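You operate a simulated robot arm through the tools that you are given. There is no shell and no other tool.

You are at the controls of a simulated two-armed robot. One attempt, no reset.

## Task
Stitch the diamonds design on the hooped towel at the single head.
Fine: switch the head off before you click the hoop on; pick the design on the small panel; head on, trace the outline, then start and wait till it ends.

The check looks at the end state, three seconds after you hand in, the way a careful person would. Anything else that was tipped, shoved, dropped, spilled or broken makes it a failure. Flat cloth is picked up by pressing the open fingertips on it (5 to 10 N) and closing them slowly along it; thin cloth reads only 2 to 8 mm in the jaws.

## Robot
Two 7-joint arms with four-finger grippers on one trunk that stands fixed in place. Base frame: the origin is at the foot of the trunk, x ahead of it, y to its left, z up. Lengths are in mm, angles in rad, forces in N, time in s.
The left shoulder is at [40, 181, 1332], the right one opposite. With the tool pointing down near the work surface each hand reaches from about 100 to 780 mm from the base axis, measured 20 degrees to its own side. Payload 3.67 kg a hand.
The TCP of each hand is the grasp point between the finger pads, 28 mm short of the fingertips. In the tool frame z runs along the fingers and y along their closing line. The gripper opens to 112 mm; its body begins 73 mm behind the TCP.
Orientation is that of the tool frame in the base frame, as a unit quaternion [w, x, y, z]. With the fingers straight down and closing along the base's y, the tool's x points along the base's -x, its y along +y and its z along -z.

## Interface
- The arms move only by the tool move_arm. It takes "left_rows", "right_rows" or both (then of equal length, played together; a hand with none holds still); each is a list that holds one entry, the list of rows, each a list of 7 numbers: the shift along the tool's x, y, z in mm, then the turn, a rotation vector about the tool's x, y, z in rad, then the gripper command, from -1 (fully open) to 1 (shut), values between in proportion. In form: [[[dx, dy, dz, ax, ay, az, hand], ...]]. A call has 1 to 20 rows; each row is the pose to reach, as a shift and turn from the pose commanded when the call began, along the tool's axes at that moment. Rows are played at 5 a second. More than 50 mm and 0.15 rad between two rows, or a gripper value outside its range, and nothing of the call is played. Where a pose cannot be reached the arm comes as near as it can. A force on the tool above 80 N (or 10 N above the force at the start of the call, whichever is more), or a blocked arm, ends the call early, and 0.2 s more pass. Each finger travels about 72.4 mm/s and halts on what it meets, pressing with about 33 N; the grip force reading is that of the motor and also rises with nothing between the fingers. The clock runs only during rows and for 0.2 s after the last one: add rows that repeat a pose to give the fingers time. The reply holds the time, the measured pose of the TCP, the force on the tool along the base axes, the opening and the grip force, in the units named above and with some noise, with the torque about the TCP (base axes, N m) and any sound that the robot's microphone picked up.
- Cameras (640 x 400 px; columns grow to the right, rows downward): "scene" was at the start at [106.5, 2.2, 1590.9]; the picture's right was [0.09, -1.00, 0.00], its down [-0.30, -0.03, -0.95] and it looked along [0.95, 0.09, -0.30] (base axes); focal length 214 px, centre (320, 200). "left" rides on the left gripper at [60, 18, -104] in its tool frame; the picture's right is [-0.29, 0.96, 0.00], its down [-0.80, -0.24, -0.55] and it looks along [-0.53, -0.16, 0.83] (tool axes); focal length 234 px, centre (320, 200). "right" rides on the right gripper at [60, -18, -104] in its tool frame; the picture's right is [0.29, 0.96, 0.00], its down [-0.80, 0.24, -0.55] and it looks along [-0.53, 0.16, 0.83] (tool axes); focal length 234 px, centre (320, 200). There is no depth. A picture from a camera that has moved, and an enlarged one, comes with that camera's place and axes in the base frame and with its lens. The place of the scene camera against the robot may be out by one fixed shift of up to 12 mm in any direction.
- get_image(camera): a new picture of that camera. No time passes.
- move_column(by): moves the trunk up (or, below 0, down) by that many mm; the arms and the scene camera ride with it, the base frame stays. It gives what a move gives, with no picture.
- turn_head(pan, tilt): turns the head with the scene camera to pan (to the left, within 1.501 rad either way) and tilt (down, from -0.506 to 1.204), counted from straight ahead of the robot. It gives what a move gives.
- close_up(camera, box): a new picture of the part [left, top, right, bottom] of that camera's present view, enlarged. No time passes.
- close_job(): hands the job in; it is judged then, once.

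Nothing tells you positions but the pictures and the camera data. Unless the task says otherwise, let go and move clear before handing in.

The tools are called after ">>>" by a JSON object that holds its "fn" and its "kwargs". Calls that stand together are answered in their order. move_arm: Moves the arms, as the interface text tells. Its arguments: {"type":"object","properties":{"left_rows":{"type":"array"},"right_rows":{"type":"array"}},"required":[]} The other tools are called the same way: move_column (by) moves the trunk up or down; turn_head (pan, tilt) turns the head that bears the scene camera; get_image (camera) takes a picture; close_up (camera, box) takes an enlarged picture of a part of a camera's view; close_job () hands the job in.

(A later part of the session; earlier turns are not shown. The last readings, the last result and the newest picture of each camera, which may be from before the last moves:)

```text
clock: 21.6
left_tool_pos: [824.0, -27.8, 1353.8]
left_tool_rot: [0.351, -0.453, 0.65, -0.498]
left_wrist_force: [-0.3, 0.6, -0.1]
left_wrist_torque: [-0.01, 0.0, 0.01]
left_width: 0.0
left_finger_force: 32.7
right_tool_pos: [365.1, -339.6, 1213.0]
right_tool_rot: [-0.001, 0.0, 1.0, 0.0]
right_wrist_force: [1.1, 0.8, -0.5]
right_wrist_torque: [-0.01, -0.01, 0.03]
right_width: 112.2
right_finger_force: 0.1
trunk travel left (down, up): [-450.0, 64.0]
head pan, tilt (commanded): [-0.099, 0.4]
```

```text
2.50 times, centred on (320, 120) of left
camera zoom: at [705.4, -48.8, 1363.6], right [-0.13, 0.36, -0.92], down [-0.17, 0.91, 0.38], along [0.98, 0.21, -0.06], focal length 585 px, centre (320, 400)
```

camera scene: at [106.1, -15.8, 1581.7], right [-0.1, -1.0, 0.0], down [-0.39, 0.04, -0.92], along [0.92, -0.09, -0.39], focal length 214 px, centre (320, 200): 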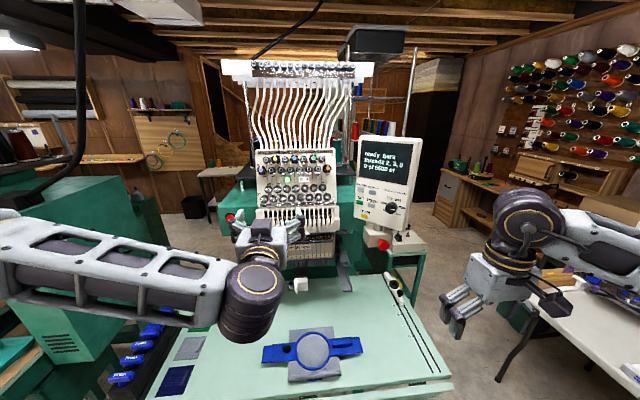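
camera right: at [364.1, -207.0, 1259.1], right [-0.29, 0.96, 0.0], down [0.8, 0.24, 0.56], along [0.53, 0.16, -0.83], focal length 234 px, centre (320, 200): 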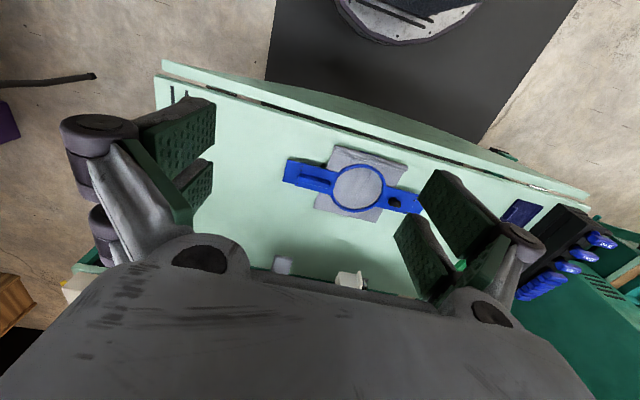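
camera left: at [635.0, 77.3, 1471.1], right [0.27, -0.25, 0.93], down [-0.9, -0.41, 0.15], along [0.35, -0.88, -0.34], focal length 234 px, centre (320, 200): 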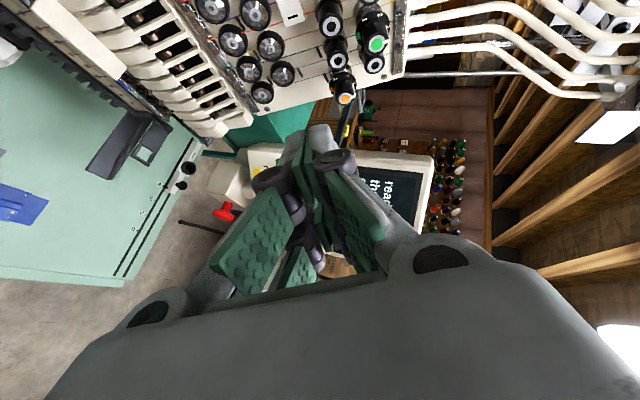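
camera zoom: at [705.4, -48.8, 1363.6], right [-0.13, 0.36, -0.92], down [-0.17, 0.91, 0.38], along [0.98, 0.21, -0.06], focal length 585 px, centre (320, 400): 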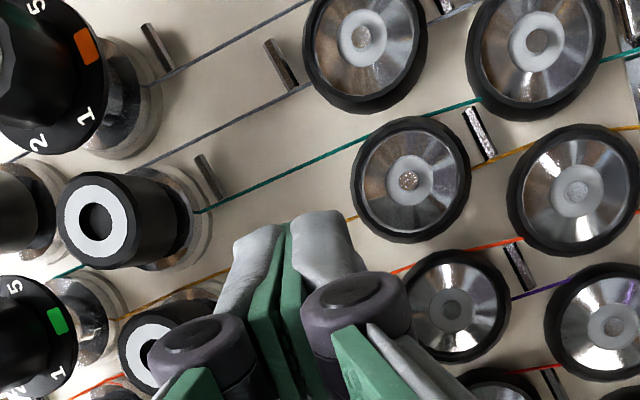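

>>> {"fn": "move_arm", "kwargs": {"left_rows": [[[-0.65, 0.1, 1.9, 0, 0, 0, 1], [-1.3, 0.2, 3.8, 0, 0, 0, 1]]]}}

```text
clock: 22.2
left_tool_pos: [826.4, -28.8, 1352.3]
left_tool_rot: [0.35, -0.454, 0.649, -0.499]
left_wrist_force: [-10.7, 3.3, -1.1]
left_wrist_torque: [0.04, 0.2, 0.24]
left_width: 0.0
left_finger_force: 33.0
right_tool_pos: [365.0, -338.0, 1212.5]
right_tool_rot: [0.001, 0.0, 1.0, 0.0]
right_wrist_force: [0.4, 1.1, 0.3]
right_wrist_torque: [-0.01, 0.0, 0.0]
right_width: 112.2
right_finger_force: 0.2
trunk travel left (down, up): [-450.0, 64.0]
head pan, tilt (commanded): [-0.099, 0.4]
```

I feel contact at about 11 N. I check whether the lamp or the screen has changed.

>>> {"fn": "get_image", "kwargs": {"camera": "scene"}}

>>> {"fn": "close_up", "kwargs": {"camera": "scene", "box": [260, 120, 420, 220]}}

>>> {"fn": "close_up", "kwargs": {"camera": "left", "box": [220, 40, 420, 200]}}

```text
taken
camera scene: at [103.4, -15.1, 1581.9], right [-0.1, -1.0, 0.0], down [-0.39, 0.04, -0.92], along [0.92, -0.09, -0.39], focal length 214 px, centre (320, 200)
```

scene: 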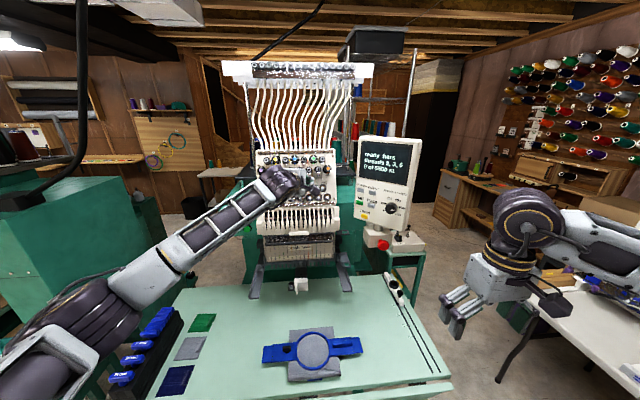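

```text
4.00 times, centred on (340, 170) of scene
camera zoom: at [103.4, -15.1, 1581.9], right [-0.1, -1.0, 0.0], down [-0.39, 0.04, -0.92], along [0.92, -0.09, -0.39], focal length 858 px, centre (240, 320)
```

zoom: 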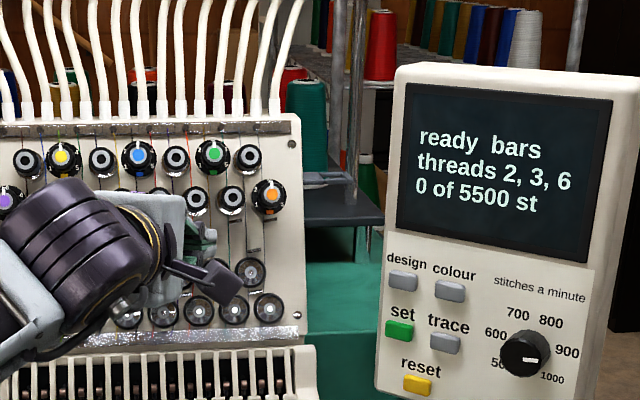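

```text
2.50 times, centred on (320, 120) of left
camera zoom: at [707.2, -48.6, 1363.0], right [-0.13, 0.36, -0.92], down [-0.17, 0.91, 0.38], along [0.98, 0.21, -0.06], focal length 585 px, centre (320, 400)
```

zoom: 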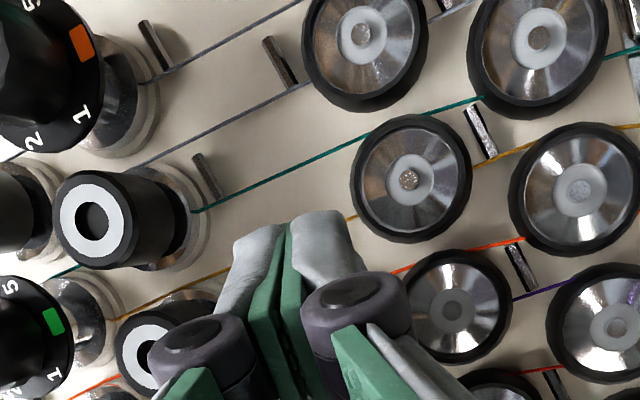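

The torque suggests the lower finger may be touching the thread disc below the switch, so I back off, rise 10 mm, and approach again a little higher.

>>> {"fn": "move_arm", "kwargs": {"left_rows": [[[2.7, 1.9, -7.3, 0, 0, 0, 1], [-0.1, -7.5, -10.9, 0, 0, 0, 1], [-2.1, -8.9, -5.4, 0, 0, 0, 1], [-2.8, -8.4, -3.3, 0, 0, 0, 1]]]}}

```text
clock: 23.2
left_tool_pos: [828.9, -27.8, 1360.8]
left_tool_rot: [0.351, -0.454, 0.65, -0.498]
left_wrist_force: [0.6, -0.7, -0.5]
left_wrist_torque: [0.01, -0.02, 0.03]
left_width: 0.2
left_finger_force: 32.6
right_tool_pos: [364.8, -338.7, 1212.0]
right_tool_rot: [0.001, -0.001, 1.0, -0.001]
right_wrist_force: [-0.1, -0.4, 0.4]
right_wrist_torque: [-0.02, -0.01, -0.01]
right_width: 112.2
right_finger_force: 0.1
trunk travel left (down, up): [-450.0, 64.0]
head pan, tilt (commanded): [-0.099, 0.4]
```

No contact there now, so it had been the disc. I advance further in 2 mm steps.

>>> {"fn": "move_arm", "kwargs": {"left_rows": [[[-0.7, 0.1, 2, 0, 0, 0, 1], [-1.4, 0.2, 4, 0, 0, 0, 1]]]}}

```text
clock: 23.8
left_tool_pos: [829.3, -25.9, 1361.4]
left_tool_rot: [0.35, -0.453, 0.651, -0.498]
left_wrist_force: [-12.0, 2.2, -2.4]
left_wrist_torque: [0.01, 0.2, 0.27]
left_width: 0.0
left_finger_force: 33.4
right_tool_pos: [363.4, -338.5, 1213.2]
right_tool_rot: [0.0, 0.0, 1.0, 0.0]
right_wrist_force: [-0.2, 1.0, 0.3]
right_wrist_torque: [-0.01, 0.0, 0.01]
right_width: 112.0
right_finger_force: 0.1
trunk travel left (down, up): [-450.0, 64.0]
head pan, tilt (commanded): [-0.099, 0.4]
```

Contact is now at about (863, -10, 1351), which matches the "0" half. I press a bit further.

>>> {"fn": "move_arm", "kwargs": {"left_rows": [[[-0.7, 0.1, 2, 0, 0, 0, 1], [-0.7, 0.1, 2, 0, 0, 0, 1]]]}}

>>> {"fn": "close_up", "kwargs": {"camera": "scene", "box": [260, 120, 420, 220]}}

```text
clock: 24.4
left_tool_pos: [829.6, -26.0, 1360.4]
left_tool_rot: [0.351, -0.453, 0.65, -0.499]
left_wrist_force: [-18.2, 2.1, -3.0]
left_wrist_torque: [-0.01, 0.31, 0.35]
left_width: 0.0
left_finger_force: 32.6
right_tool_pos: [362.6, -339.0, 1213.4]
right_tool_rot: [0.002, 0.0, 1.0, 0.0]
right_wrist_force: [0.4, 0.3, -0.3]
right_wrist_torque: [0.0, -0.01, 0.01]
right_width: 112.2
right_finger_force: 0.1
trunk travel left (down, up): [-450.0, 64.0]
head pan, tilt (commanded): [-0.099, 0.4]
```

```text
4.00 times, centred on (340, 170) of scene
camera zoom: at [101.8, -15.3, 1582.0], right [-0.1, -1.0, 0.0], down [-0.39, 0.04, -0.92], along [0.92, -0.09, -0.39], focal length 858 px, centre (240, 320)
```

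zoom: 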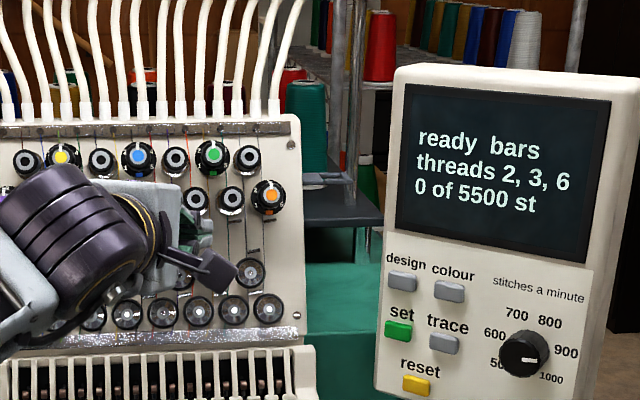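

Force rises to 18 N with no more travel. I back off to look at whether the switch moved.

>>> {"fn": "move_arm", "kwargs": {"left_rows": [[[0, 0, -40, 0, 0, 0, 1], [0, 0, -85, 0, 0, 0, 1], [40, 0, -110, 0, 0, 0, 1], [40, 0, -110, 0, 0, 0, 1]]]}}

>>> {"fn": "close_up", "kwargs": {"camera": "scene", "box": [230, 130, 350, 220]}}

>>> {"fn": "get_image", "kwargs": {"camera": "left"}}

```text
clock: 25.4
left_tool_pos: [720.5, -28.6, 1386.8]
left_tool_rot: [0.35, -0.455, 0.65, -0.498]
left_wrist_force: [0.8, 0.6, 0.4]
left_wrist_torque: [-0.04, 0.0, 0.0]
left_width: 0.0
left_finger_force: 32.9
right_tool_pos: [365.4, -337.9, 1211.8]
right_tool_rot: [0.0, 0.001, 1.0, 0.0]
right_wrist_force: [0.2, -0.7, -0.7]
right_wrist_torque: [0.0, 0.02, -0.01]
right_width: 112.0
right_finger_force: 0.2
trunk travel left (down, up): [-450.0, 64.0]
head pan, tilt (commanded): [-0.099, 0.4]
```

```text
4.44 times, centred on (290, 175) of scene
camera zoom: at [106.9, -15.3, 1581.7], right [-0.1, -1.0, 0.0], down [-0.39, 0.04, -0.92], along [0.92, -0.09, -0.39], focal length 953 px, centre (453, 311)
```

zoom: 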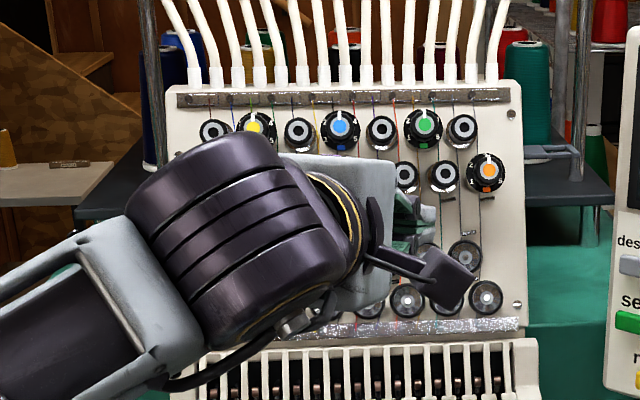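

```text
taken
camera left: at [602.2, -46.9, 1397.0], right [-0.13, 0.36, -0.92], down [-0.17, 0.91, 0.38], along [0.98, 0.21, -0.06], focal length 234 px, centre (320, 200)
```

left: 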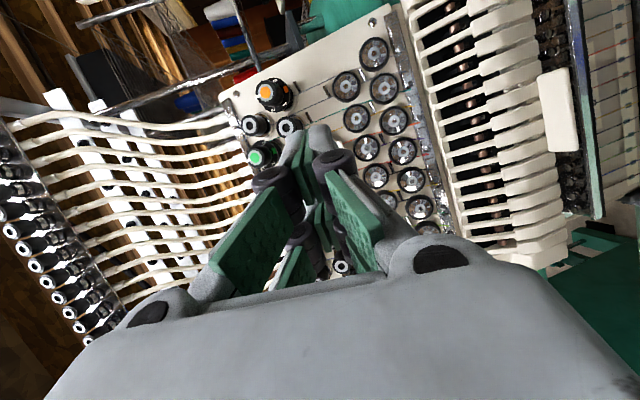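

I move the left hand aside to see the switch, and set up the right hand as an observer pointing forward.

>>> {"fn": "move_arm", "kwargs": {"left_rows": [[[-19, 1.8, -6.6, 0, 0, 0, 1], [-37.6, 3.5, -13.2, 0, 0, 0, 1], [-56.4, 5.3, -19.8, 0, 0, 0, 1], [-75.2, 7.1, -26.4, 0, 0, 0, 1], [-94, 8.8, -33, 0, 0, 0, 1], [-112.8, 10.6, -39.6, 0, 0, 0, 1], [-112.8, 10.6, -39.6, 0, 0, 0, 1], [-112.8, 10.6, -39.6, 0, 0, 0, 1], [-112.8, 10.6, -39.6, 0, 0, 0, 1], [-112.8, 10.6, -39.6, 0, 0, 0, 1], [-112.8, 10.6, -39.6, 0, 0, 0, 1], [-112.8, 10.6, -39.6, 0, 0, 0, 1]]], "right_rows": [[[-8.3, 10, -7.5, 0, -0.131, 0, -1], [-16.7, 20, -15, 0, -0.262, 0, -1], [-25, 30, -22.5, 0, -0.393, 0, -1], [-33.3, 40, -30, 0, -0.524, 0, -1], [-41.7, 50, -37.5, 0, -0.654, 0, -1], [-50, 60, -45, 0, -0.785, 0, -1], [-58.3, 70, -52.5, 0, -0.916, 0, -1], [-66.7, 80, -60, 0, -1.047, 0, -1], [-75, 90, -67.5, 0, -1.178, 0, -1], [-83.3, 100, -75, 0, -1.309, 0, -1], [-91.7, 110, -82.5, 0, -1.44, 0, -1], [-100, 120, -90, 0, -1.571, 0, -1]]]}}

>>> {"fn": "get_image", "kwargs": {"camera": "right"}}

>>> {"fn": "close_up", "kwargs": {"camera": "scene", "box": [230, 130, 350, 220]}}

```text
clock: 28.0
left_tool_pos: [720.2, 93.5, 1386.4]
left_tool_rot: [0.351, -0.454, 0.65, -0.498]
left_wrist_force: [0.3, -0.1, -0.5]
left_wrist_torque: [0.01, -0.01, 0.02]
left_width: 0.0
left_finger_force: 32.8
right_tool_pos: [553.2, -226.2, 1308.4]
right_tool_rot: [0.628, -0.001, 0.778, 0.0]
right_wrist_force: [0.6, -0.9, 0.1]
right_wrist_torque: [0.01, -0.01, -0.01]
right_width: 112.1
right_finger_force: 0.0
right hand out of reach, approached as far as the arm can: row 3, 4, 5, 6, 7, 8, 9, 10, 11, 12
trunk travel left (down, up): [-450.0, 64.0]
head pan, tilt (commanded): [-0.099, 0.4]
```

```text
taken
camera right: at [437.4, -245.1, 1271.6], right [-0.06, 0.96, -0.28], down [-0.37, 0.24, 0.9], along [0.93, 0.16, 0.34], focal length 234 px, centre (320, 200)
```

right: 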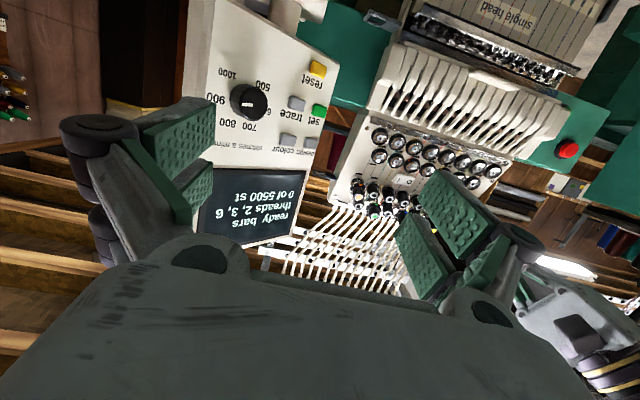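

```text
4.44 times, centred on (290, 175) of scene
camera zoom: at [105.8, -15.3, 1581.8], right [-0.1, -1.0, 0.0], down [-0.39, 0.04, -0.92], along [0.92, -0.09, -0.39], focal length 953 px, centre (453, 311)
```

zoom: 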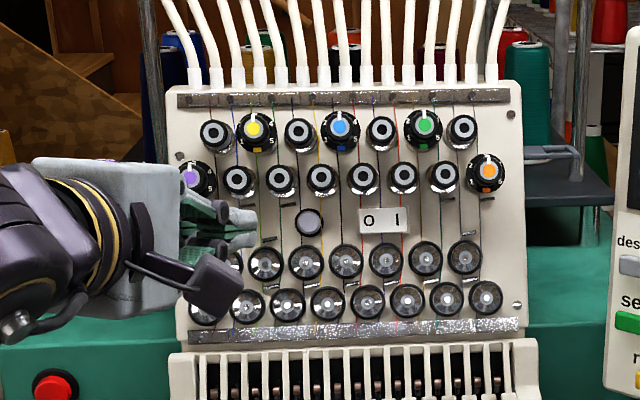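

The lamp is dark and the head is off. Now I turn the left hand back to pointing down, away from the head, so its camera can study the hoop arms.

>>> {"fn": "move_arm", "kwargs": {"left_rows": [[[-3.5, 10.1, -12.2, -0.0872, 0.061, 0.0796, 1], [-7.1, 20.2, -24.4, -0.1743, 0.122, 0.1591, 1], [-10.6, 30.3, -36.5, -0.2615, 0.1831, 0.2387, 1], [-14.1, 40.5, -48.7, -0.3486, 0.2441, 0.3182, 0.5], [-17.7, 50.6, -60.9, -0.4358, 0.3051, 0.3978, 0], [-21.2, 60.7, -73.1, -0.523, 0.3661, 0.4773, -0.5], [-24.7, 70.8, -85.2, -0.6101, 0.4272, 0.5569, -1], [-28.2, 80.9, -97.4, -0.6973, 0.4882, 0.6364, -1], [-31.8, 91, -109.6, -0.7845, 0.5492, 0.716, -1], [-35.3, 101.2, -121.8, -0.8716, 0.6102, 0.7955, -1], [-38.8, 111.3, -133.9, -0.9588, 0.6713, 0.8751, -1], [-42.4, 121.4, -146.1, -1.0459, 0.7323, 0.9546, -1], [-45.9, 131.5, -158.3, -1.1331, 0.7933, 1.0342, -1], [-45.9, 131.5, -158.3, -1.1331, 0.7933, 1.0342, -1]]]}}

```text
clock: 31.0
left_tool_pos: [561.9, 200.5, 1303.1]
left_tool_rot: [0.001, 0.001, 1.0, 0.002]
left_wrist_force: [0.6, -0.4, -0.2]
left_wrist_torque: [0.0, 0.01, -0.02]
left_width: 111.8
left_finger_force: 0.1
right_tool_pos: [553.5, -225.6, 1307.8]
right_tool_rot: [0.627, -0.001, 0.779, 0.001]
right_wrist_force: [0.5, -0.6, 0.5]
right_wrist_torque: [0.01, 0.01, 0.01]
right_width: 112.1
right_finger_force: 0.0
trunk travel left (down, up): [-450.0, 64.0]
head pan, tilt (commanded): [-0.099, 0.4]
```

>>> {"fn": "move_arm", "kwargs": {"left_rows": [[[-10, -8, 42, 0, 0, 0, -1], [-20, -16, 84, 0, 0, 0, -1], [-30, -25, 126, 0, 0, 0, -1], [-40, -33, 168, 0, 0, 0, -1], [-50, -41, 210, 0, 0, 0, -1], [-60, -50, 250, 0, 0, 0, -1], [-60, -50, 250, 0, 0, 0, -1]]]}}

>>> {"fn": "get_image", "kwargs": {"camera": "left"}}

>>> {"fn": "turn_head", "kwargs": {"pan": 0.0, "tilt": 0.7}}

>>> {"fn": "get_image", "kwargs": {"camera": "scene"}}

```text
clock: 32.6
left_tool_pos: [622.7, 151.3, 1053.0]
left_tool_rot: [0.002, 0.001, 1.0, 0.002]
left_wrist_force: [0.3, -0.4, 0.3]
left_wrist_torque: [-0.01, -0.03, -0.01]
left_width: 112.0
left_finger_force: 0.0
right_tool_pos: [553.7, -224.8, 1308.4]
right_tool_rot: [0.628, -0.001, 0.778, 0.001]
right_wrist_force: [-0.2, 0.2, 0.4]
right_wrist_torque: [-0.01, -0.02, 0.0]
right_width: 112.1
right_finger_force: 0.1
trunk travel left (down, up): [-450.0, 64.0]
head pan, tilt (commanded): [-0.099, 0.4]
```

```text
taken
camera left: at [562.9, 169.8, 1157.8], right [0.29, 0.96, 0.0], down [0.8, -0.24, 0.56], along [0.53, -0.16, -0.83], focal length 234 px, centre (320, 200)
```

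left: 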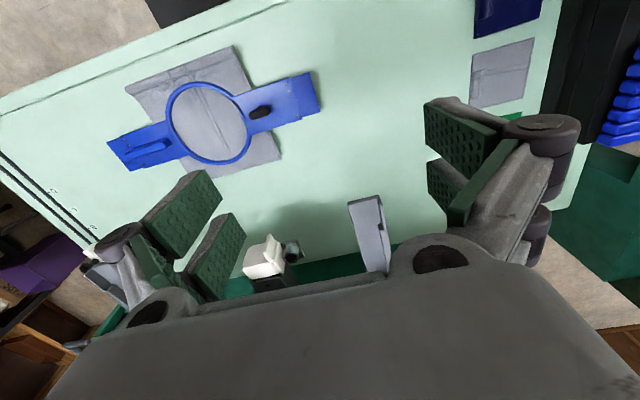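

```text
clock: 33.4
left_tool_pos: [621.6, 151.4, 1053.1]
left_tool_rot: [0.002, 0.001, 1.0, 0.001]
left_wrist_force: [0.6, -0.9, 0.4]
left_wrist_torque: [-0.01, -0.01, 0.0]
left_width: 112.0
left_finger_force: 0.1
right_tool_pos: [552.3, -226.5, 1308.0]
right_tool_rot: [0.627, -0.001, 0.779, 0.001]
right_wrist_force: [-0.4, 0.5, -0.4]
right_wrist_torque: [0.0, 0.0, 0.01]
right_width: 112.1
right_finger_force: 0.0
trunk travel left (down, up): [-450.0, 64.0]
head pan, tilt (commanded): [0.0, 0.7]
```

```text
taken
camera scene: at [98.6, -6.5, 1555.0], right [0.0, -1.0, 0.0], down [-0.64, 0.0, -0.77], along [0.77, 0.0, -0.64], focal length 214 px, centre (320, 200)
```

scene: 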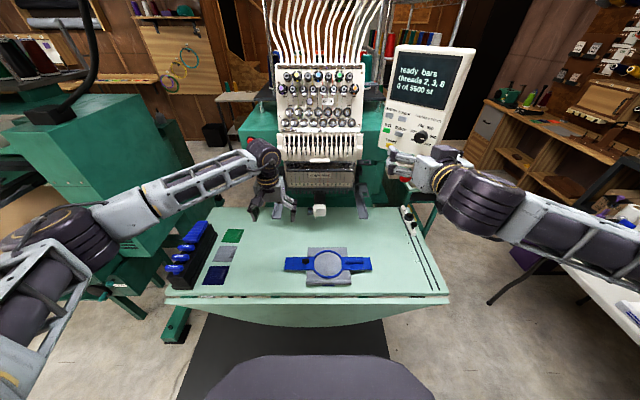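

The left camera now sees the left arm bracket and the hoop. I enlarge both.

>>> {"fn": "close_up", "kwargs": {"camera": "left", "box": [230, 180, 420, 300]}}

>>> {"fn": "close_up", "kwargs": {"camera": "left", "box": [100, 40, 340, 190]}}

>>> {"fn": "close_up", "kwargs": {"camera": "scene", "box": [270, 155, 390, 230]}}

```text
3.33 times, centred on (325, 240) of left
camera zoom: at [563.1, 169.8, 1158.0], right [0.29, 0.96, 0.0], down [0.8, -0.24, 0.56], along [0.53, -0.16, -0.83], focal length 781 px, centre (303, 67)
```

zoom: 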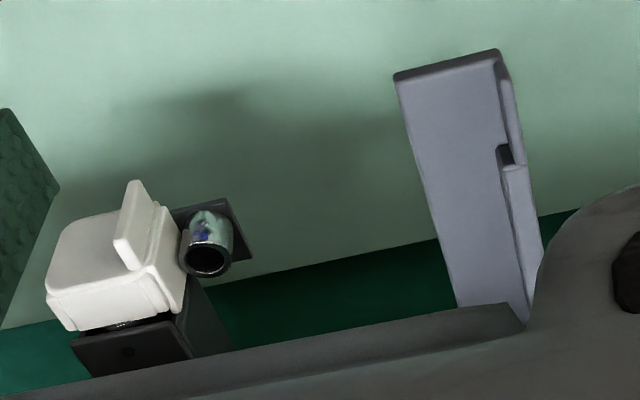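

```text
2.67 times, centred on (220, 115) of left
camera zoom: at [563.1, 169.8, 1158.0], right [0.29, 0.96, 0.0], down [0.8, -0.24, 0.56], along [0.53, -0.16, -0.83], focal length 624 px, centre (587, 427)
```

zoom: 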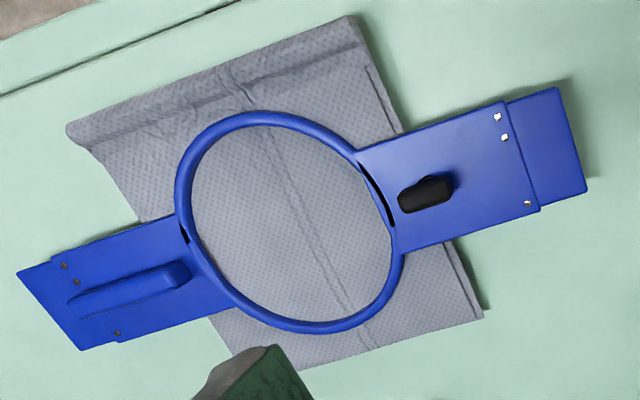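

```text
5.33 times, centred on (330, 192) of scene
camera zoom: at [98.6, -6.5, 1555.0], right [0.0, -1.0, 0.0], down [-0.64, 0.0, -0.77], along [0.77, 0.0, -0.64], focal length 1144 px, centre (267, 240)
```

zoom: 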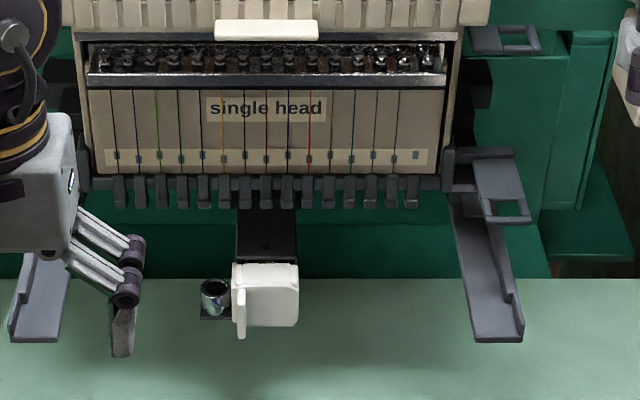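

The left bracket shelf starts near x 722, y 156–193, z 928, with a raised outer rail that has a notch near x 768. I bring the right hand down in mirror to look at the right bracket.

>>> {"fn": "move_arm", "kwargs": {"right_rows": [[[19.6, 6.3, 10, 0, 0.113, 0, -1], [39.1, 12.7, 20, 0, 0.226, 0, -1], [58.7, 19, 30, 0, 0.339, 0, -1], [78.3, 25.3, 40, 0, 0.452, 0, -1], [97.8, 31.7, 50, 0, 0.565, 0, -1], [117.4, 38, 60, 0, 0.678, 0, -1], [137, 44.3, 70, 0, 0.791, 0, -1], [156.5, 50.7, 80, 0, 0.904, 0, -1], [176.1, 57, 90, 0, 1.017, 0, -1], [195.7, 63.3, 100, 0, 1.13, 0, -1], [215.2, 69.7, 110, 0, 1.243, 0, -1], [234.8, 76, 120, 0, 1.356, 0, -1], [234.8, 76, 120, 0, 1.356, 0, -1]]]}}

>>> {"fn": "get_image", "kwargs": {"camera": "right"}}

>>> {"fn": "close_up", "kwargs": {"camera": "right", "box": [220, 180, 420, 300]}}

```text
clock: 36.2
left_tool_pos: [622.5, 150.9, 1053.3]
left_tool_rot: [0.002, 0.001, 1.0, 0.002]
left_wrist_force: [-0.2, -0.6, -0.4]
left_wrist_torque: [0.0, 0.01, 0.01]
left_width: 111.9
left_finger_force: 0.1
right_tool_pos: [616.4, -147.4, 1055.9]
right_tool_rot: [-0.001, -0.001, 1.0, 0.0]
right_wrist_force: [-0.2, 0.5, -0.2]
right_wrist_torque: [0.0, -0.02, 0.0]
right_width: 112.1
right_finger_force: 0.1
trunk travel left (down, up): [-450.0, 64.0]
head pan, tilt (commanded): [0.0, 0.7]
```

```text
taken
camera right: at [555.0, -165.8, 1159.3], right [-0.29, 0.96, 0.0], down [0.8, 0.24, 0.55], along [0.53, 0.16, -0.83], focal length 234 px, centre (320, 200)
```

right: 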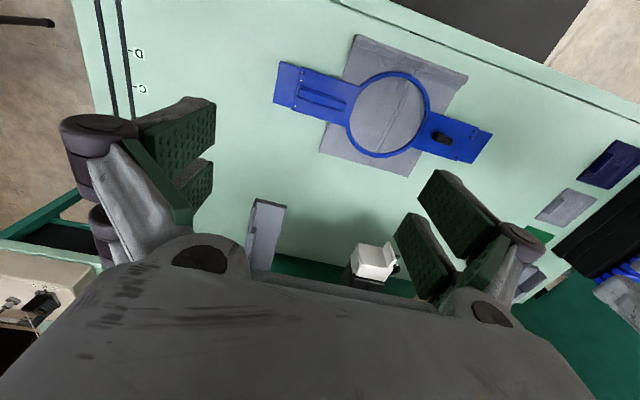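

```text
3.20 times, centred on (320, 240) of right
camera zoom: at [555.0, -165.8, 1159.3], right [-0.29, 0.96, 0.0], down [0.8, 0.24, 0.55], along [0.53, 0.16, -0.83], focal length 749 px, centre (320, 72)
```

zoom: 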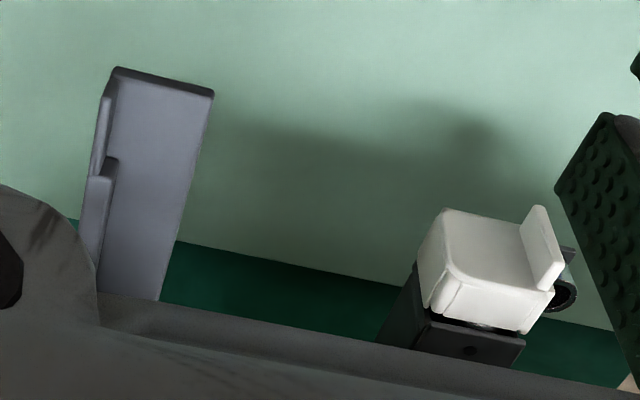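

Both shelves start at x 722 (left y 156–193, right y -157 to -195) at z ≈ 928, centred on y ≈ -1, and the needle hole is near (843, -1, 924). I now measure the height of the table and the hoop with both cameras.

>>> {"fn": "close_up", "kwargs": {"camera": "right", "box": [260, 20, 500, 180]}}

>>> {"fn": "close_up", "kwargs": {"camera": "right", "box": [500, 120, 640, 240]}}

>>> {"fn": "close_up", "kwargs": {"camera": "left", "box": [440, 0, 580, 120]}}

```text
2.50 times, centred on (380, 100) of right
camera zoom: at [555.0, -165.8, 1159.3], right [-0.29, 0.96, 0.0], down [0.8, 0.24, 0.55], along [0.53, 0.16, -0.83], focal length 585 px, centre (170, 450)
```

zoom: 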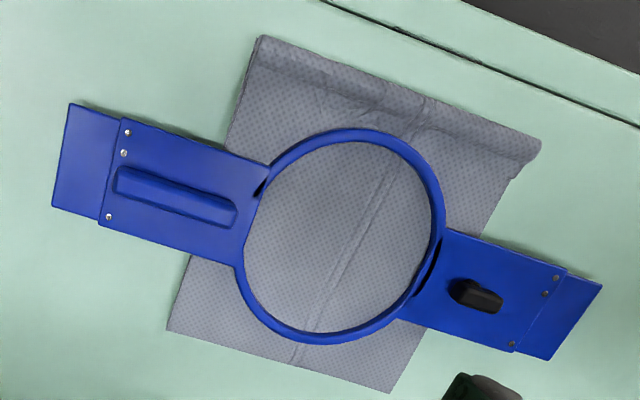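

```text
3.33 times, centred on (570, 180) of right
camera zoom: at [555.0, -165.8, 1159.3], right [-0.29, 0.96, 0.0], down [0.8, 0.24, 0.55], along [0.53, 0.16, -0.83], focal length 781 px, centre (-513, 267)
```

zoom: 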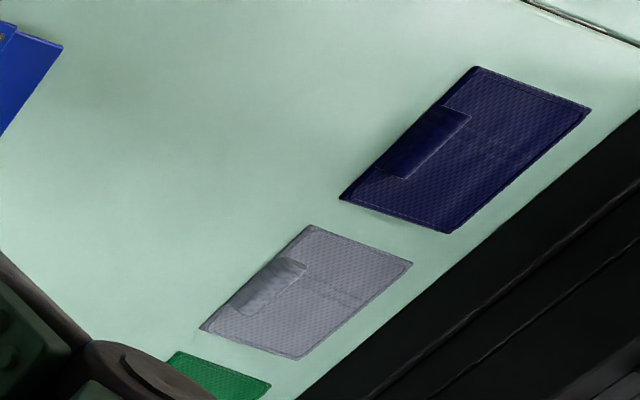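

```text
3.33 times, centred on (510, 60) of left
camera zoom: at [562.7, 169.5, 1158.3], right [0.29, 0.96, 0.0], down [0.8, -0.24, 0.56], along [0.53, -0.16, -0.83], focal length 781 px, centre (-313, 667)
```

zoom: 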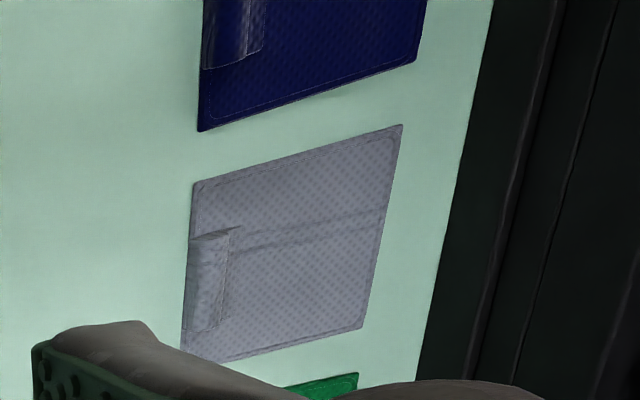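

The table top is at about z 749, and the hoop tabs' tops lie at z ≈ 775.6 with ends at y 144.4 and -214.1, x 590.5–648. I want a low view beneath the hoop, so I move the right hand low in front of the table.

>>> {"fn": "move_arm", "kwargs": {"right_rows": [[[24, 12.4, 20, 0, -0.1, 0, -1], [48, 25, 40, 0, -0.22, 0, -1], [72, 37, 70, 0, -0.35, 0, -1], [96, 50, 105, 0, -0.48, 0, -1], [120, 62, 140, 0, -0.61, 0, -1], [144, 75, 178, 0, -0.74, 0, -1], [166, 87, 216, 0, -0.873, 0, -1], [166, 87, 216, 0, -0.873, 0, -1]]]}}

>>> {"fn": "get_image", "kwargs": {"camera": "right"}}

```text
clock: 38.0
left_tool_pos: [622.1, 151.5, 1053.5]
left_tool_rot: [0.001, 0.001, 1.0, 0.001]
left_wrist_force: [0.0, 0.0, -1.0]
left_wrist_torque: [-0.05, -0.02, -0.03]
left_width: 111.6
left_finger_force: 0.1
right_tool_pos: [451.1, -58.3, 839.6]
right_tool_rot: [0.423, 0.002, 0.906, -0.002]
right_wrist_force: [-1.3, -5.8, -3.1]
right_wrist_torque: [0.37, -0.27, 0.5]
right_width: 112.2
right_finger_force: 0.0
trunk travel left (down, up): [-450.0, 64.0]
head pan, tilt (commanded): [0.0, 0.7]
```

```text
taken
camera right: at [332.8, -76.5, 861.5], right [-0.18, 0.96, -0.22], down [0.09, 0.24, 0.97], along [0.98, 0.15, -0.13], focal length 234 px, centre (320, 200)
```

right: 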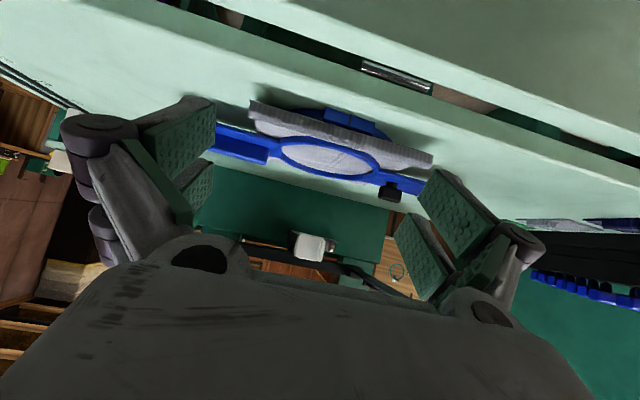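

The right wrist reads about 6 N, so something may be touching; I raise it a little and look closely at the hoop's underside.

>>> {"fn": "move_arm", "kwargs": {"right_rows": [[[0, 0, -10, 0, 0, 0, -1], [0, 0, -10, 0, 0, 0, -1]]]}}

>>> {"fn": "close_up", "kwargs": {"camera": "right", "box": [180, 70, 460, 230]}}

>>> {"fn": "get_image", "kwargs": {"camera": "scene"}}

```text
clock: 38.6
left_tool_pos: [623.8, 152.4, 1051.3]
left_tool_rot: [0.002, 0.0, 1.0, 0.001]
left_wrist_force: [0.2, -0.4, -0.4]
left_wrist_torque: [0.0, 0.01, 0.0]
left_width: 112.1
left_finger_force: 0.2
right_tool_pos: [444.4, -59.6, 845.6]
right_tool_rot: [0.422, -0.001, 0.907, -0.001]
right_wrist_force: [-0.7, 0.1, -0.6]
right_wrist_torque: [0.02, 0.02, 0.01]
right_width: 111.6
right_finger_force: 0.1
trunk travel left (down, up): [-450.0, 64.0]
head pan, tilt (commanded): [0.0, 0.7]
```

```text
2.29 times, centred on (320, 150) of right
camera zoom: at [324.9, -78.6, 866.0], right [-0.18, 0.96, -0.22], down [0.09, 0.24, 0.97], along [0.98, 0.16, -0.13], focal length 535 px, centre (320, 314)
```

zoom: 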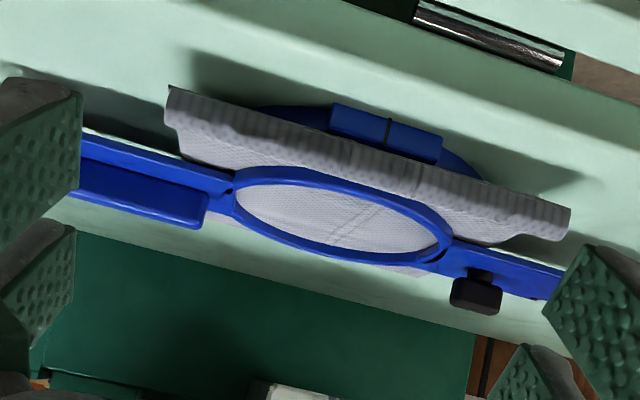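

```text
taken
camera scene: at [98.3, -6.1, 1554.9], right [0.0, -1.0, 0.0], down [-0.64, 0.0, -0.76], along [0.76, 0.0, -0.64], focal length 214 px, centre (320, 200)
```

scene: 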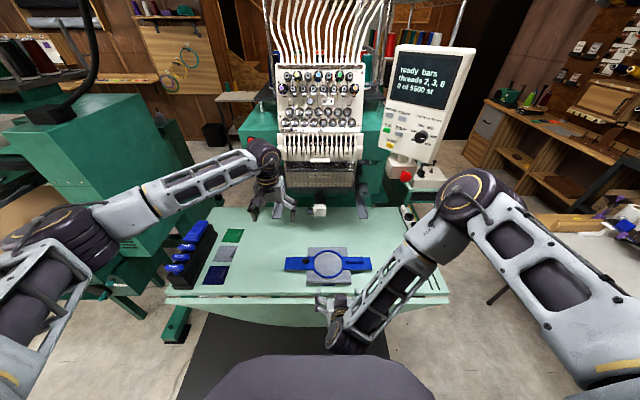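

The reading was only transient. The towel is clamped between the upper ring and a lower ring with a tightener at the front. I now raise the right hand to look level at the shelves and the free arm, moving the left hand up out of the way.

>>> {"fn": "move_arm", "kwargs": {"left_rows": [[[15, 15, -37.5, 0, 0, 0, -1], [30, 30, -75, 0, 0, 0, -1], [45, 45, -112, 0, 0, 0, -1], [60, 60, -150, 0, 0, 0, -1], [60, 60, -150, 0, 0, 0, -1]]], "right_rows": [[[-34, 7.5, 7.3, 0, 0, 0, -1], [-68, 15, 14.7, 0, 0, 0, -1], [-102, 22.5, 22, 0, 0, 0, -1], [-136, 30, 29.4, 0, 0, 0, -1], [-136, 30, 29.4, 0, 0, 0, -1]]]}}

>>> {"fn": "get_image", "kwargs": {"camera": "right"}}

>>> {"fn": "close_up", "kwargs": {"camera": "right", "box": [180, 100, 420, 260]}}

```text
clock: 39.8
left_tool_pos: [561.6, 213.1, 1203.7]
left_tool_rot: [0.001, 0.001, 1.0, 0.001]
left_wrist_force: [0.4, -0.5, 0.6]
left_wrist_torque: [-0.01, 0.0, 0.0]
left_width: 112.1
left_finger_force: 0.2
right_tool_pos: [555.2, -30.8, 927.5]
right_tool_rot: [0.423, -0.002, 0.906, 0.001]
right_wrist_force: [0.1, 0.7, -0.3]
right_wrist_torque: [0.01, -0.01, -0.03]
right_width: 111.8
right_finger_force: 0.1
trunk travel left (down, up): [-450.0, 64.0]
head pan, tilt (commanded): [0.0, 0.7]
```

```text
taken
camera right: at [436.8, -51.1, 948.9], right [-0.19, 0.96, -0.22], down [0.09, 0.24, 0.97], along [0.98, 0.16, -0.13], focal length 234 px, centre (320, 200)
```

right: 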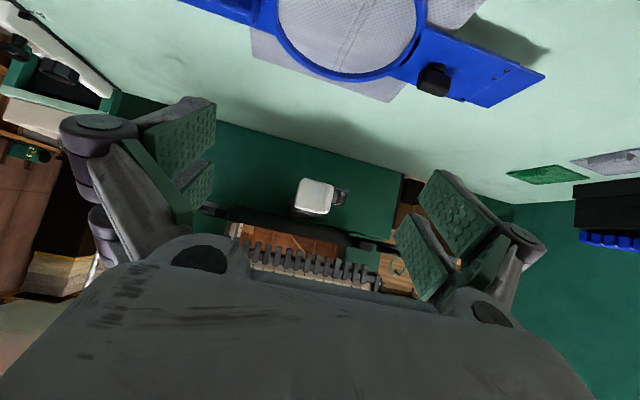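

```text
2.50 times, centred on (300, 180) of right
camera zoom: at [436.8, -51.1, 948.9], right [-0.19, 0.96, -0.22], down [0.09, 0.24, 0.97], along [0.98, 0.16, -0.13], focal length 585 px, centre (370, 250)
```

zoom: 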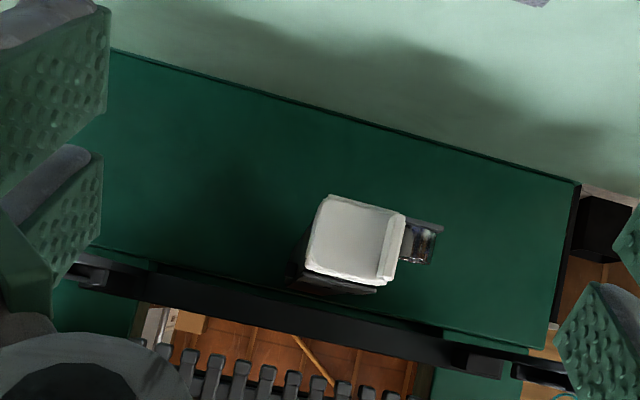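

The free arm's cap is at z 877–925. I shift the right hand sideways to look at the left shelf end-on.

>>> {"fn": "move_arm", "kwargs": {"left_rows": [[[20, 20, -30, 0, 0, 0, -1], [40, 40, -60, 0, 0, 0, -1], [60, 60, -90, 0, 0, 0, -1], [60, 60, -90, 0, 0, 0, -1]]], "right_rows": [[[0, 30, 0, 0, 0, 0, -1], [0, 65, 0, 0, 0, 0, -1], [0, 100, 0, 0, 0, 0, -1], [0, 100, 0, 0, 0, 0, -1]]]}}

>>> {"fn": "get_image", "kwargs": {"camera": "right"}}

>>> {"fn": "close_up", "kwargs": {"camera": "right", "box": [220, 150, 420, 270]}}

```text
clock: 40.8
left_tool_pos: [499.7, 270.6, 1291.8]
left_tool_rot: [0.0, 0.001, 1.0, 0.002]
left_wrist_force: [-0.4, -0.5, -0.1]
left_wrist_torque: [0.03, -0.01, -0.03]
left_width: 111.8
left_finger_force: 0.2
right_tool_pos: [553.9, 68.3, 929.2]
right_tool_rot: [0.422, -0.001, 0.906, 0.001]
right_wrist_force: [0.9, 0.4, 0.8]
right_wrist_torque: [0.01, -0.02, -0.01]
right_width: 112.0
right_finger_force: 0.2
trunk travel left (down, up): [-450.0, 64.0]
head pan, tilt (commanded): [0.0, 0.7]
```

```text
taken
camera right: at [434.4, 49.2, 950.7], right [-0.19, 0.96, -0.22], down [0.09, 0.24, 0.97], along [0.98, 0.16, -0.13], focal length 234 px, centre (320, 200)
```

right: 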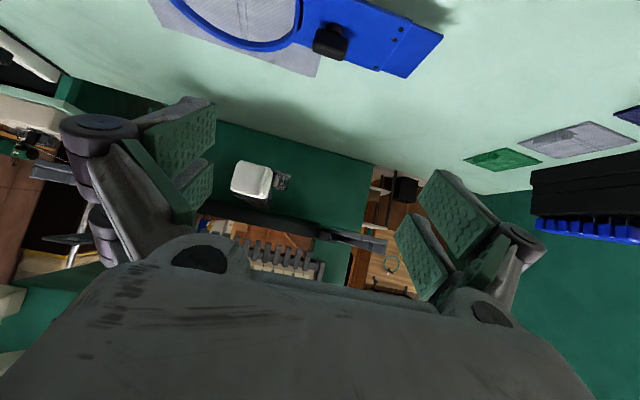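

```text
3.20 times, centred on (320, 210) of right
camera zoom: at [434.4, 49.2, 950.7], right [-0.19, 0.96, -0.22], down [0.09, 0.24, 0.97], along [0.98, 0.16, -0.13], focal length 749 px, centre (320, 168)
```

zoom: 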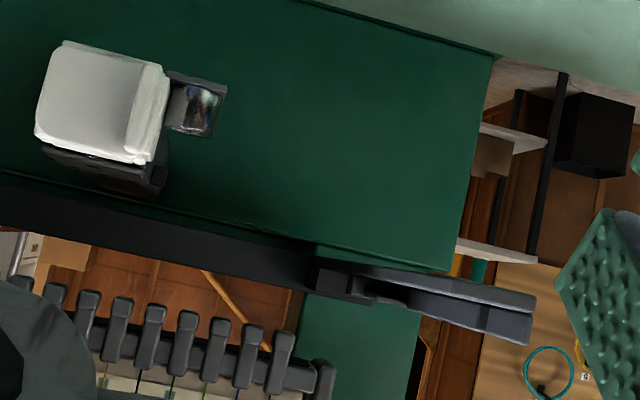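

The camera model checks out on the hoop, but the arm sits higher than I first thought. I zoom in on the left arm end.

>>> {"fn": "close_up", "kwargs": {"camera": "right", "box": [300, 215, 400, 270]}}

>>> {"fn": "close_up", "kwargs": {"camera": "scene", "box": [350, 170, 390, 225]}}

>>> {"fn": "close_up", "kwargs": {"camera": "scene", "box": [250, 170, 300, 225]}}

```text
6.40 times, centred on (350, 242) of right
camera zoom: at [434.4, 49.2, 950.7], right [-0.19, 0.96, -0.22], down [0.09, 0.24, 0.97], along [0.98, 0.16, -0.13], focal length 1499 px, centre (128, -72)
```

zoom: 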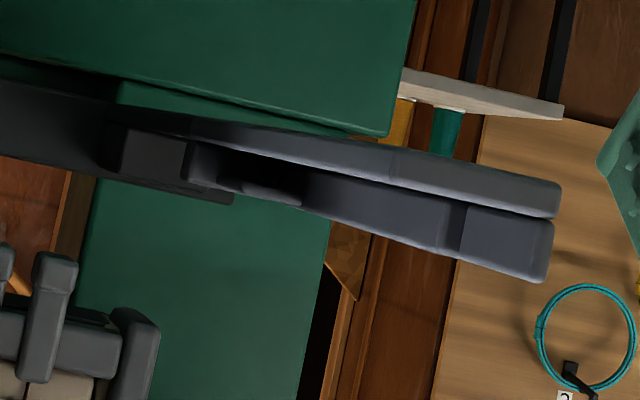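

```text
7.27 times, centred on (370, 198) of scene
camera zoom: at [99.0, -7.0, 1554.9], right [0.0, -1.0, 0.0], down [-0.64, 0.0, -0.76], along [0.76, 0.0, -0.64], focal length 1560 px, centre (-44, 218)
```

zoom: 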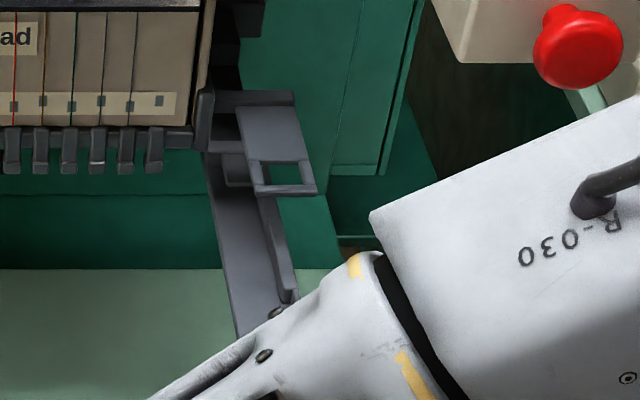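

```text
7.27 times, centred on (275, 198) of scene
camera zoom: at [99.0, -7.0, 1554.9], right [0.0, -1.0, 0.0], down [-0.64, 0.0, -0.76], along [0.76, 0.0, -0.64], focal length 1560 px, centre (647, 218)
```

zoom: 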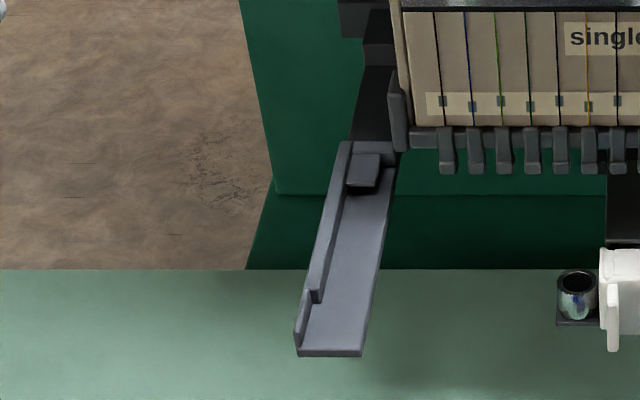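

I now see the left arm: a flat shelf with a stepped outer wall and a clip at its back end; the right arm has a plate with a square window near its back end. I move the right hand to look at that right-side clip.

>>> {"fn": "move_arm", "kwargs": {"right_rows": [[[-20, -38, -1, 0, 0.05, 0, -1], [-40, -76, -2, 0, 0.1, 0, -1], [-60, -115, -3, 0, 0.15, 0, -1], [-80, -153, -4, 0, 0.2, 0, -1], [-100, -191, -5, 0, 0.25, 0, -1], [-120, -230, -5, 0, 0.3, 0, -1], [-140.3, -268, -5.3, 0, 0.351, 0, -1], [-140.3, -268, -5.3, 0, 0.351, 0, -1]]]}}

>>> {"fn": "get_image", "kwargs": {"camera": "right"}}

>>> {"fn": "close_up", "kwargs": {"camera": "right", "box": [230, 140, 400, 260]}}

>>> {"fn": "close_up", "kwargs": {"camera": "scene", "box": [340, 160, 400, 225]}}

```text
clock: 42.6
left_tool_pos: [500.3, 271.3, 1291.1]
left_tool_rot: [0.0, 0.001, 1.0, 0.001]
left_wrist_force: [0.2, -0.6, 0.5]
left_wrist_torque: [0.0, 0.01, 0.0]
left_width: 111.9
left_finger_force: 0.1
right_tool_pos: [637.9, -199.9, 1041.2]
right_tool_rot: [0.257, -0.002, 0.966, 0.0]
right_wrist_force: [-1.3, 0.4, 0.1]
right_wrist_torque: [0.0, 0.01, 0.02]
right_width: 112.2
right_finger_force: 0.1
trunk travel left (down, up): [-450.0, 64.0]
head pan, tilt (commanded): [0.0, 0.7]
```

```text
taken
camera right: at [532.9, -217.9, 1101.7], right [-0.25, 0.96, -0.14], down [0.41, 0.24, 0.88], along [0.87, 0.16, -0.46], focal length 234 px, centre (320, 200)
```

right: 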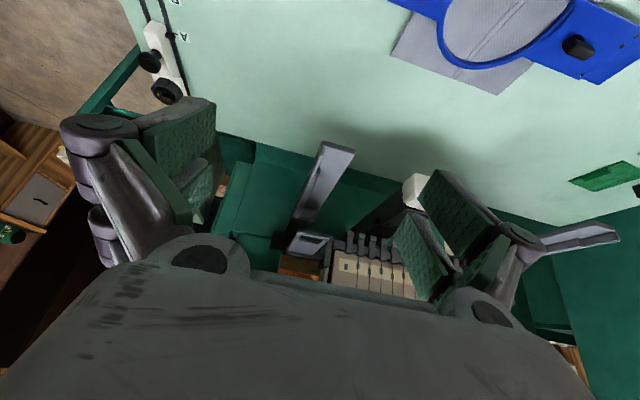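

```text
3.33 times, centred on (315, 200) of right
camera zoom: at [532.9, -217.9, 1101.7], right [-0.25, 0.96, -0.14], down [0.41, 0.24, 0.88], along [0.87, 0.16, -0.46], focal length 781 px, centre (337, 200)
```

zoom: 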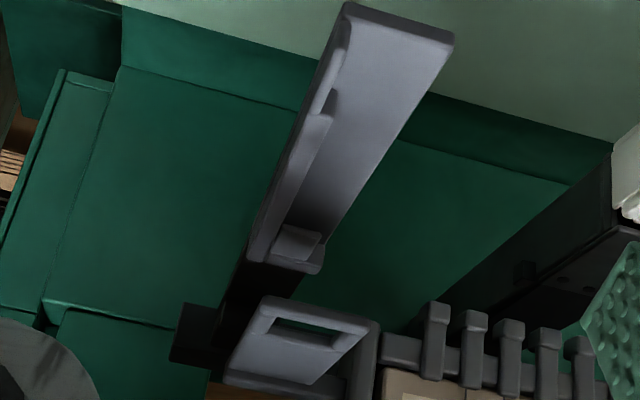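

```text
6.15 times, centred on (370, 192) of scene
camera zoom: at [98.8, -5.5, 1554.9], right [0.0, -1.0, 0.0], down [-0.64, 0.0, -0.76], along [0.76, 0.0, -0.64], focal length 1320 px, centre (12, 246)
```

zoom: 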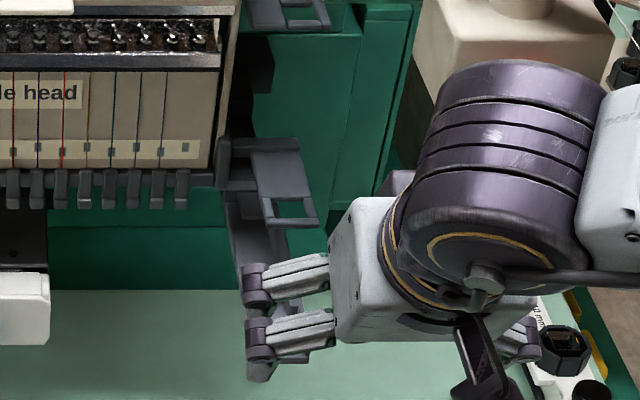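

The arms are flat shelves (top z ≈ 940, from x ≈ 714, inner edges y ±157) with guide walls and a sprung clip at the back near x 855–890. My plan is to grip both hoop plates across x from above with both hands tilted 30° outward, set the hoop on the shelves, then push it in. I bring both hands over the plates first.

>>> {"fn": "move_arm", "kwargs": {"left_rows": [[[-9.2, -15.1, 26.2, 0.0316, 0.0316, -0.1178, -1], [-18.3, -30.2, 52.5, 0.0631, 0.0631, -0.2356, -1], [-27.5, -45.2, 78.7, 0.0947, 0.0947, -0.3534, -1], [-36.6, -60.3, 104.9, 0.1263, 0.1263, -0.4712, -1], [-45.8, -75.4, 131.2, 0.1578, 0.1578, -0.589, -1], [-54.9, -90.5, 157.4, 0.1894, 0.1894, -0.7068, -1], [-64.1, -105.5, 183.6, 0.221, 0.221, -0.8247, -1], [-73.2, -120.6, 209.8, 0.2526, 0.2526, -0.9425, -1], [-82.4, -135.7, 236.1, 0.2841, 0.2841, -1.0603, -1], [-91.5, -150.8, 262.3, 0.3157, 0.3157, -1.1781, -1], [-100.7, -165.8, 288.5, 0.3473, 0.3473, -1.2959, -1], [-109.8, -180.9, 314.8, 0.3788, 0.3788, -1.4137, -1], [-119, -196, 341, 0.4104, 0.4104, -1.5315, -1], [-119, -196, 341, 0.4104, 0.4104, -1.5315, -1]]], "right_rows": [[[4.75, 4.23, 5.34, -0.0002, 0.0625, 0.1254, -1], [9.5, 8.5, 10.7, -0.0005, 0.1249, 0.2507, -1], [14.2, 12.7, 16, -0.0007, 0.1874, 0.3761, -1], [19, 16.9, 21.4, -0.0009, 0.2498, 0.5015, -1], [23.7, 21.2, 26.7, -0.0012, 0.3123, 0.6268, -1], [28.5, 25.4, 32, -0.0014, 0.3748, 0.7522, -1], [33.2, 29.6, 37.4, -0.0016, 0.4372, 0.8776, -1], [38, 33.8, 42.7, -0.0018, 0.4997, 1.003, -1], [42.7, 38.1, 48, -0.0021, 0.5622, 1.1283, -1], [47.5, 42.3, 53.4, -0.0023, 0.6246, 1.2537, -1], [52.2, 46.5, 58.7, -0.0025, 0.6871, 1.3791, -1], [57, 50.8, 64.1, -0.0028, 0.7495, 1.5044, -1], [61.7, 55, 69.4, -0.003, 0.812, 1.6298, -1], [61.7, 55, 69.4, -0.003, 0.812, 1.6298, -1]]]}}

```text
clock: 45.6
left_tool_pos: [622.3, 75.0, 952.2]
left_tool_rot: [0.181, 0.684, -0.683, 0.183]
left_wrist_force: [0.2, 0.2, 0.3]
left_wrist_torque: [0.01, -0.03, -0.03]
left_width: 112.0
left_finger_force: 0.0
right_tool_pos: [620.2, -144.9, 950.0]
right_tool_rot: [-0.182, 0.683, 0.684, 0.183]
right_wrist_force: [0.0, -0.2, -0.3]
right_wrist_torque: [-0.01, 0.0, 0.01]
right_width: 112.0
right_finger_force: 0.0
trunk travel left (down, up): [-450.0, 64.0]
head pan, tilt (commanded): [0.0, 0.7]
```

Both hands are over the plates in the planned orientation, with no limits hit. I look straight down from both hand cameras.

>>> {"fn": "get_image", "kwargs": {"camera": "left"}}

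>>> {"fn": "get_image", "kwargs": {"camera": "right"}}

>>> {"fn": "get_image", "kwargs": {"camera": "scene"}}

```text
taken
camera left: at [603.1, 76.0, 1073.2], right [-0.96, 0.25, -0.15], down [0.24, 0.97, 0.08], along [0.16, 0.05, -0.99], focal length 234 px, centre (320, 200)
```

left: 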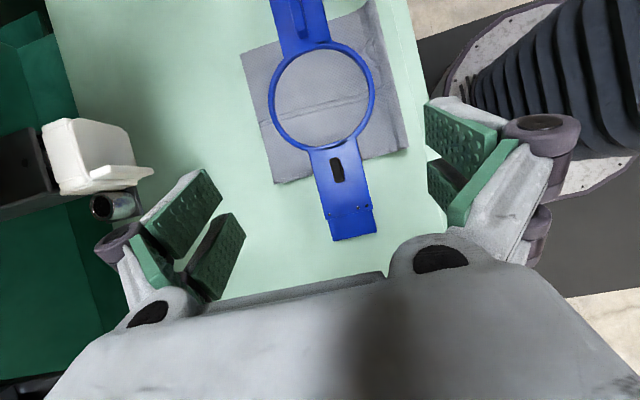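

```text
taken
camera right: at [601.6, -145.4, 1070.1], right [0.96, 0.25, 0.15], down [0.24, -0.97, 0.08], along [0.16, -0.04, -0.99], focal length 234 px, centre (320, 200)
```

right: 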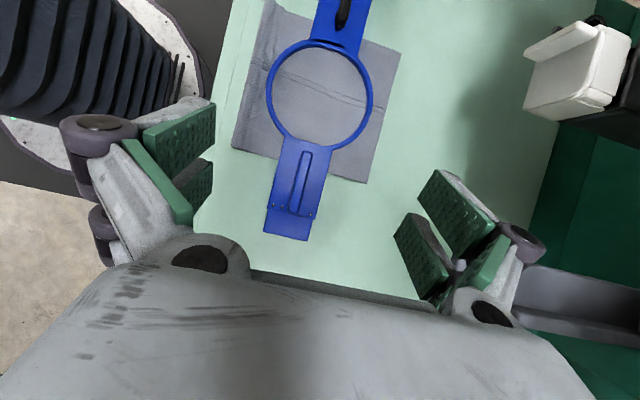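

```text
taken
camera scene: at [98.3, -6.1, 1555.0], right [0.0, -1.0, 0.0], down [-0.64, 0.0, -0.76], along [0.76, 0.0, -0.64], focal length 214 px, centre (320, 200)
```

scene: 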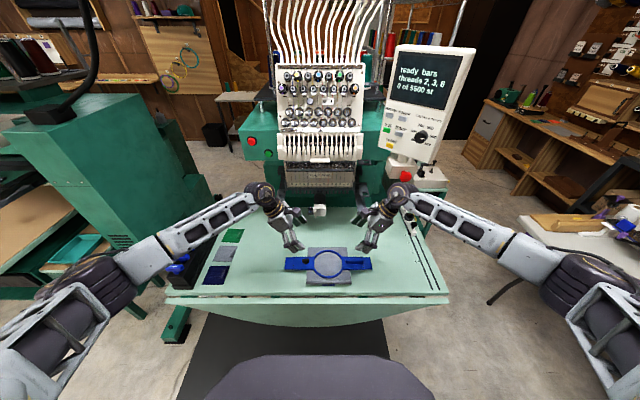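

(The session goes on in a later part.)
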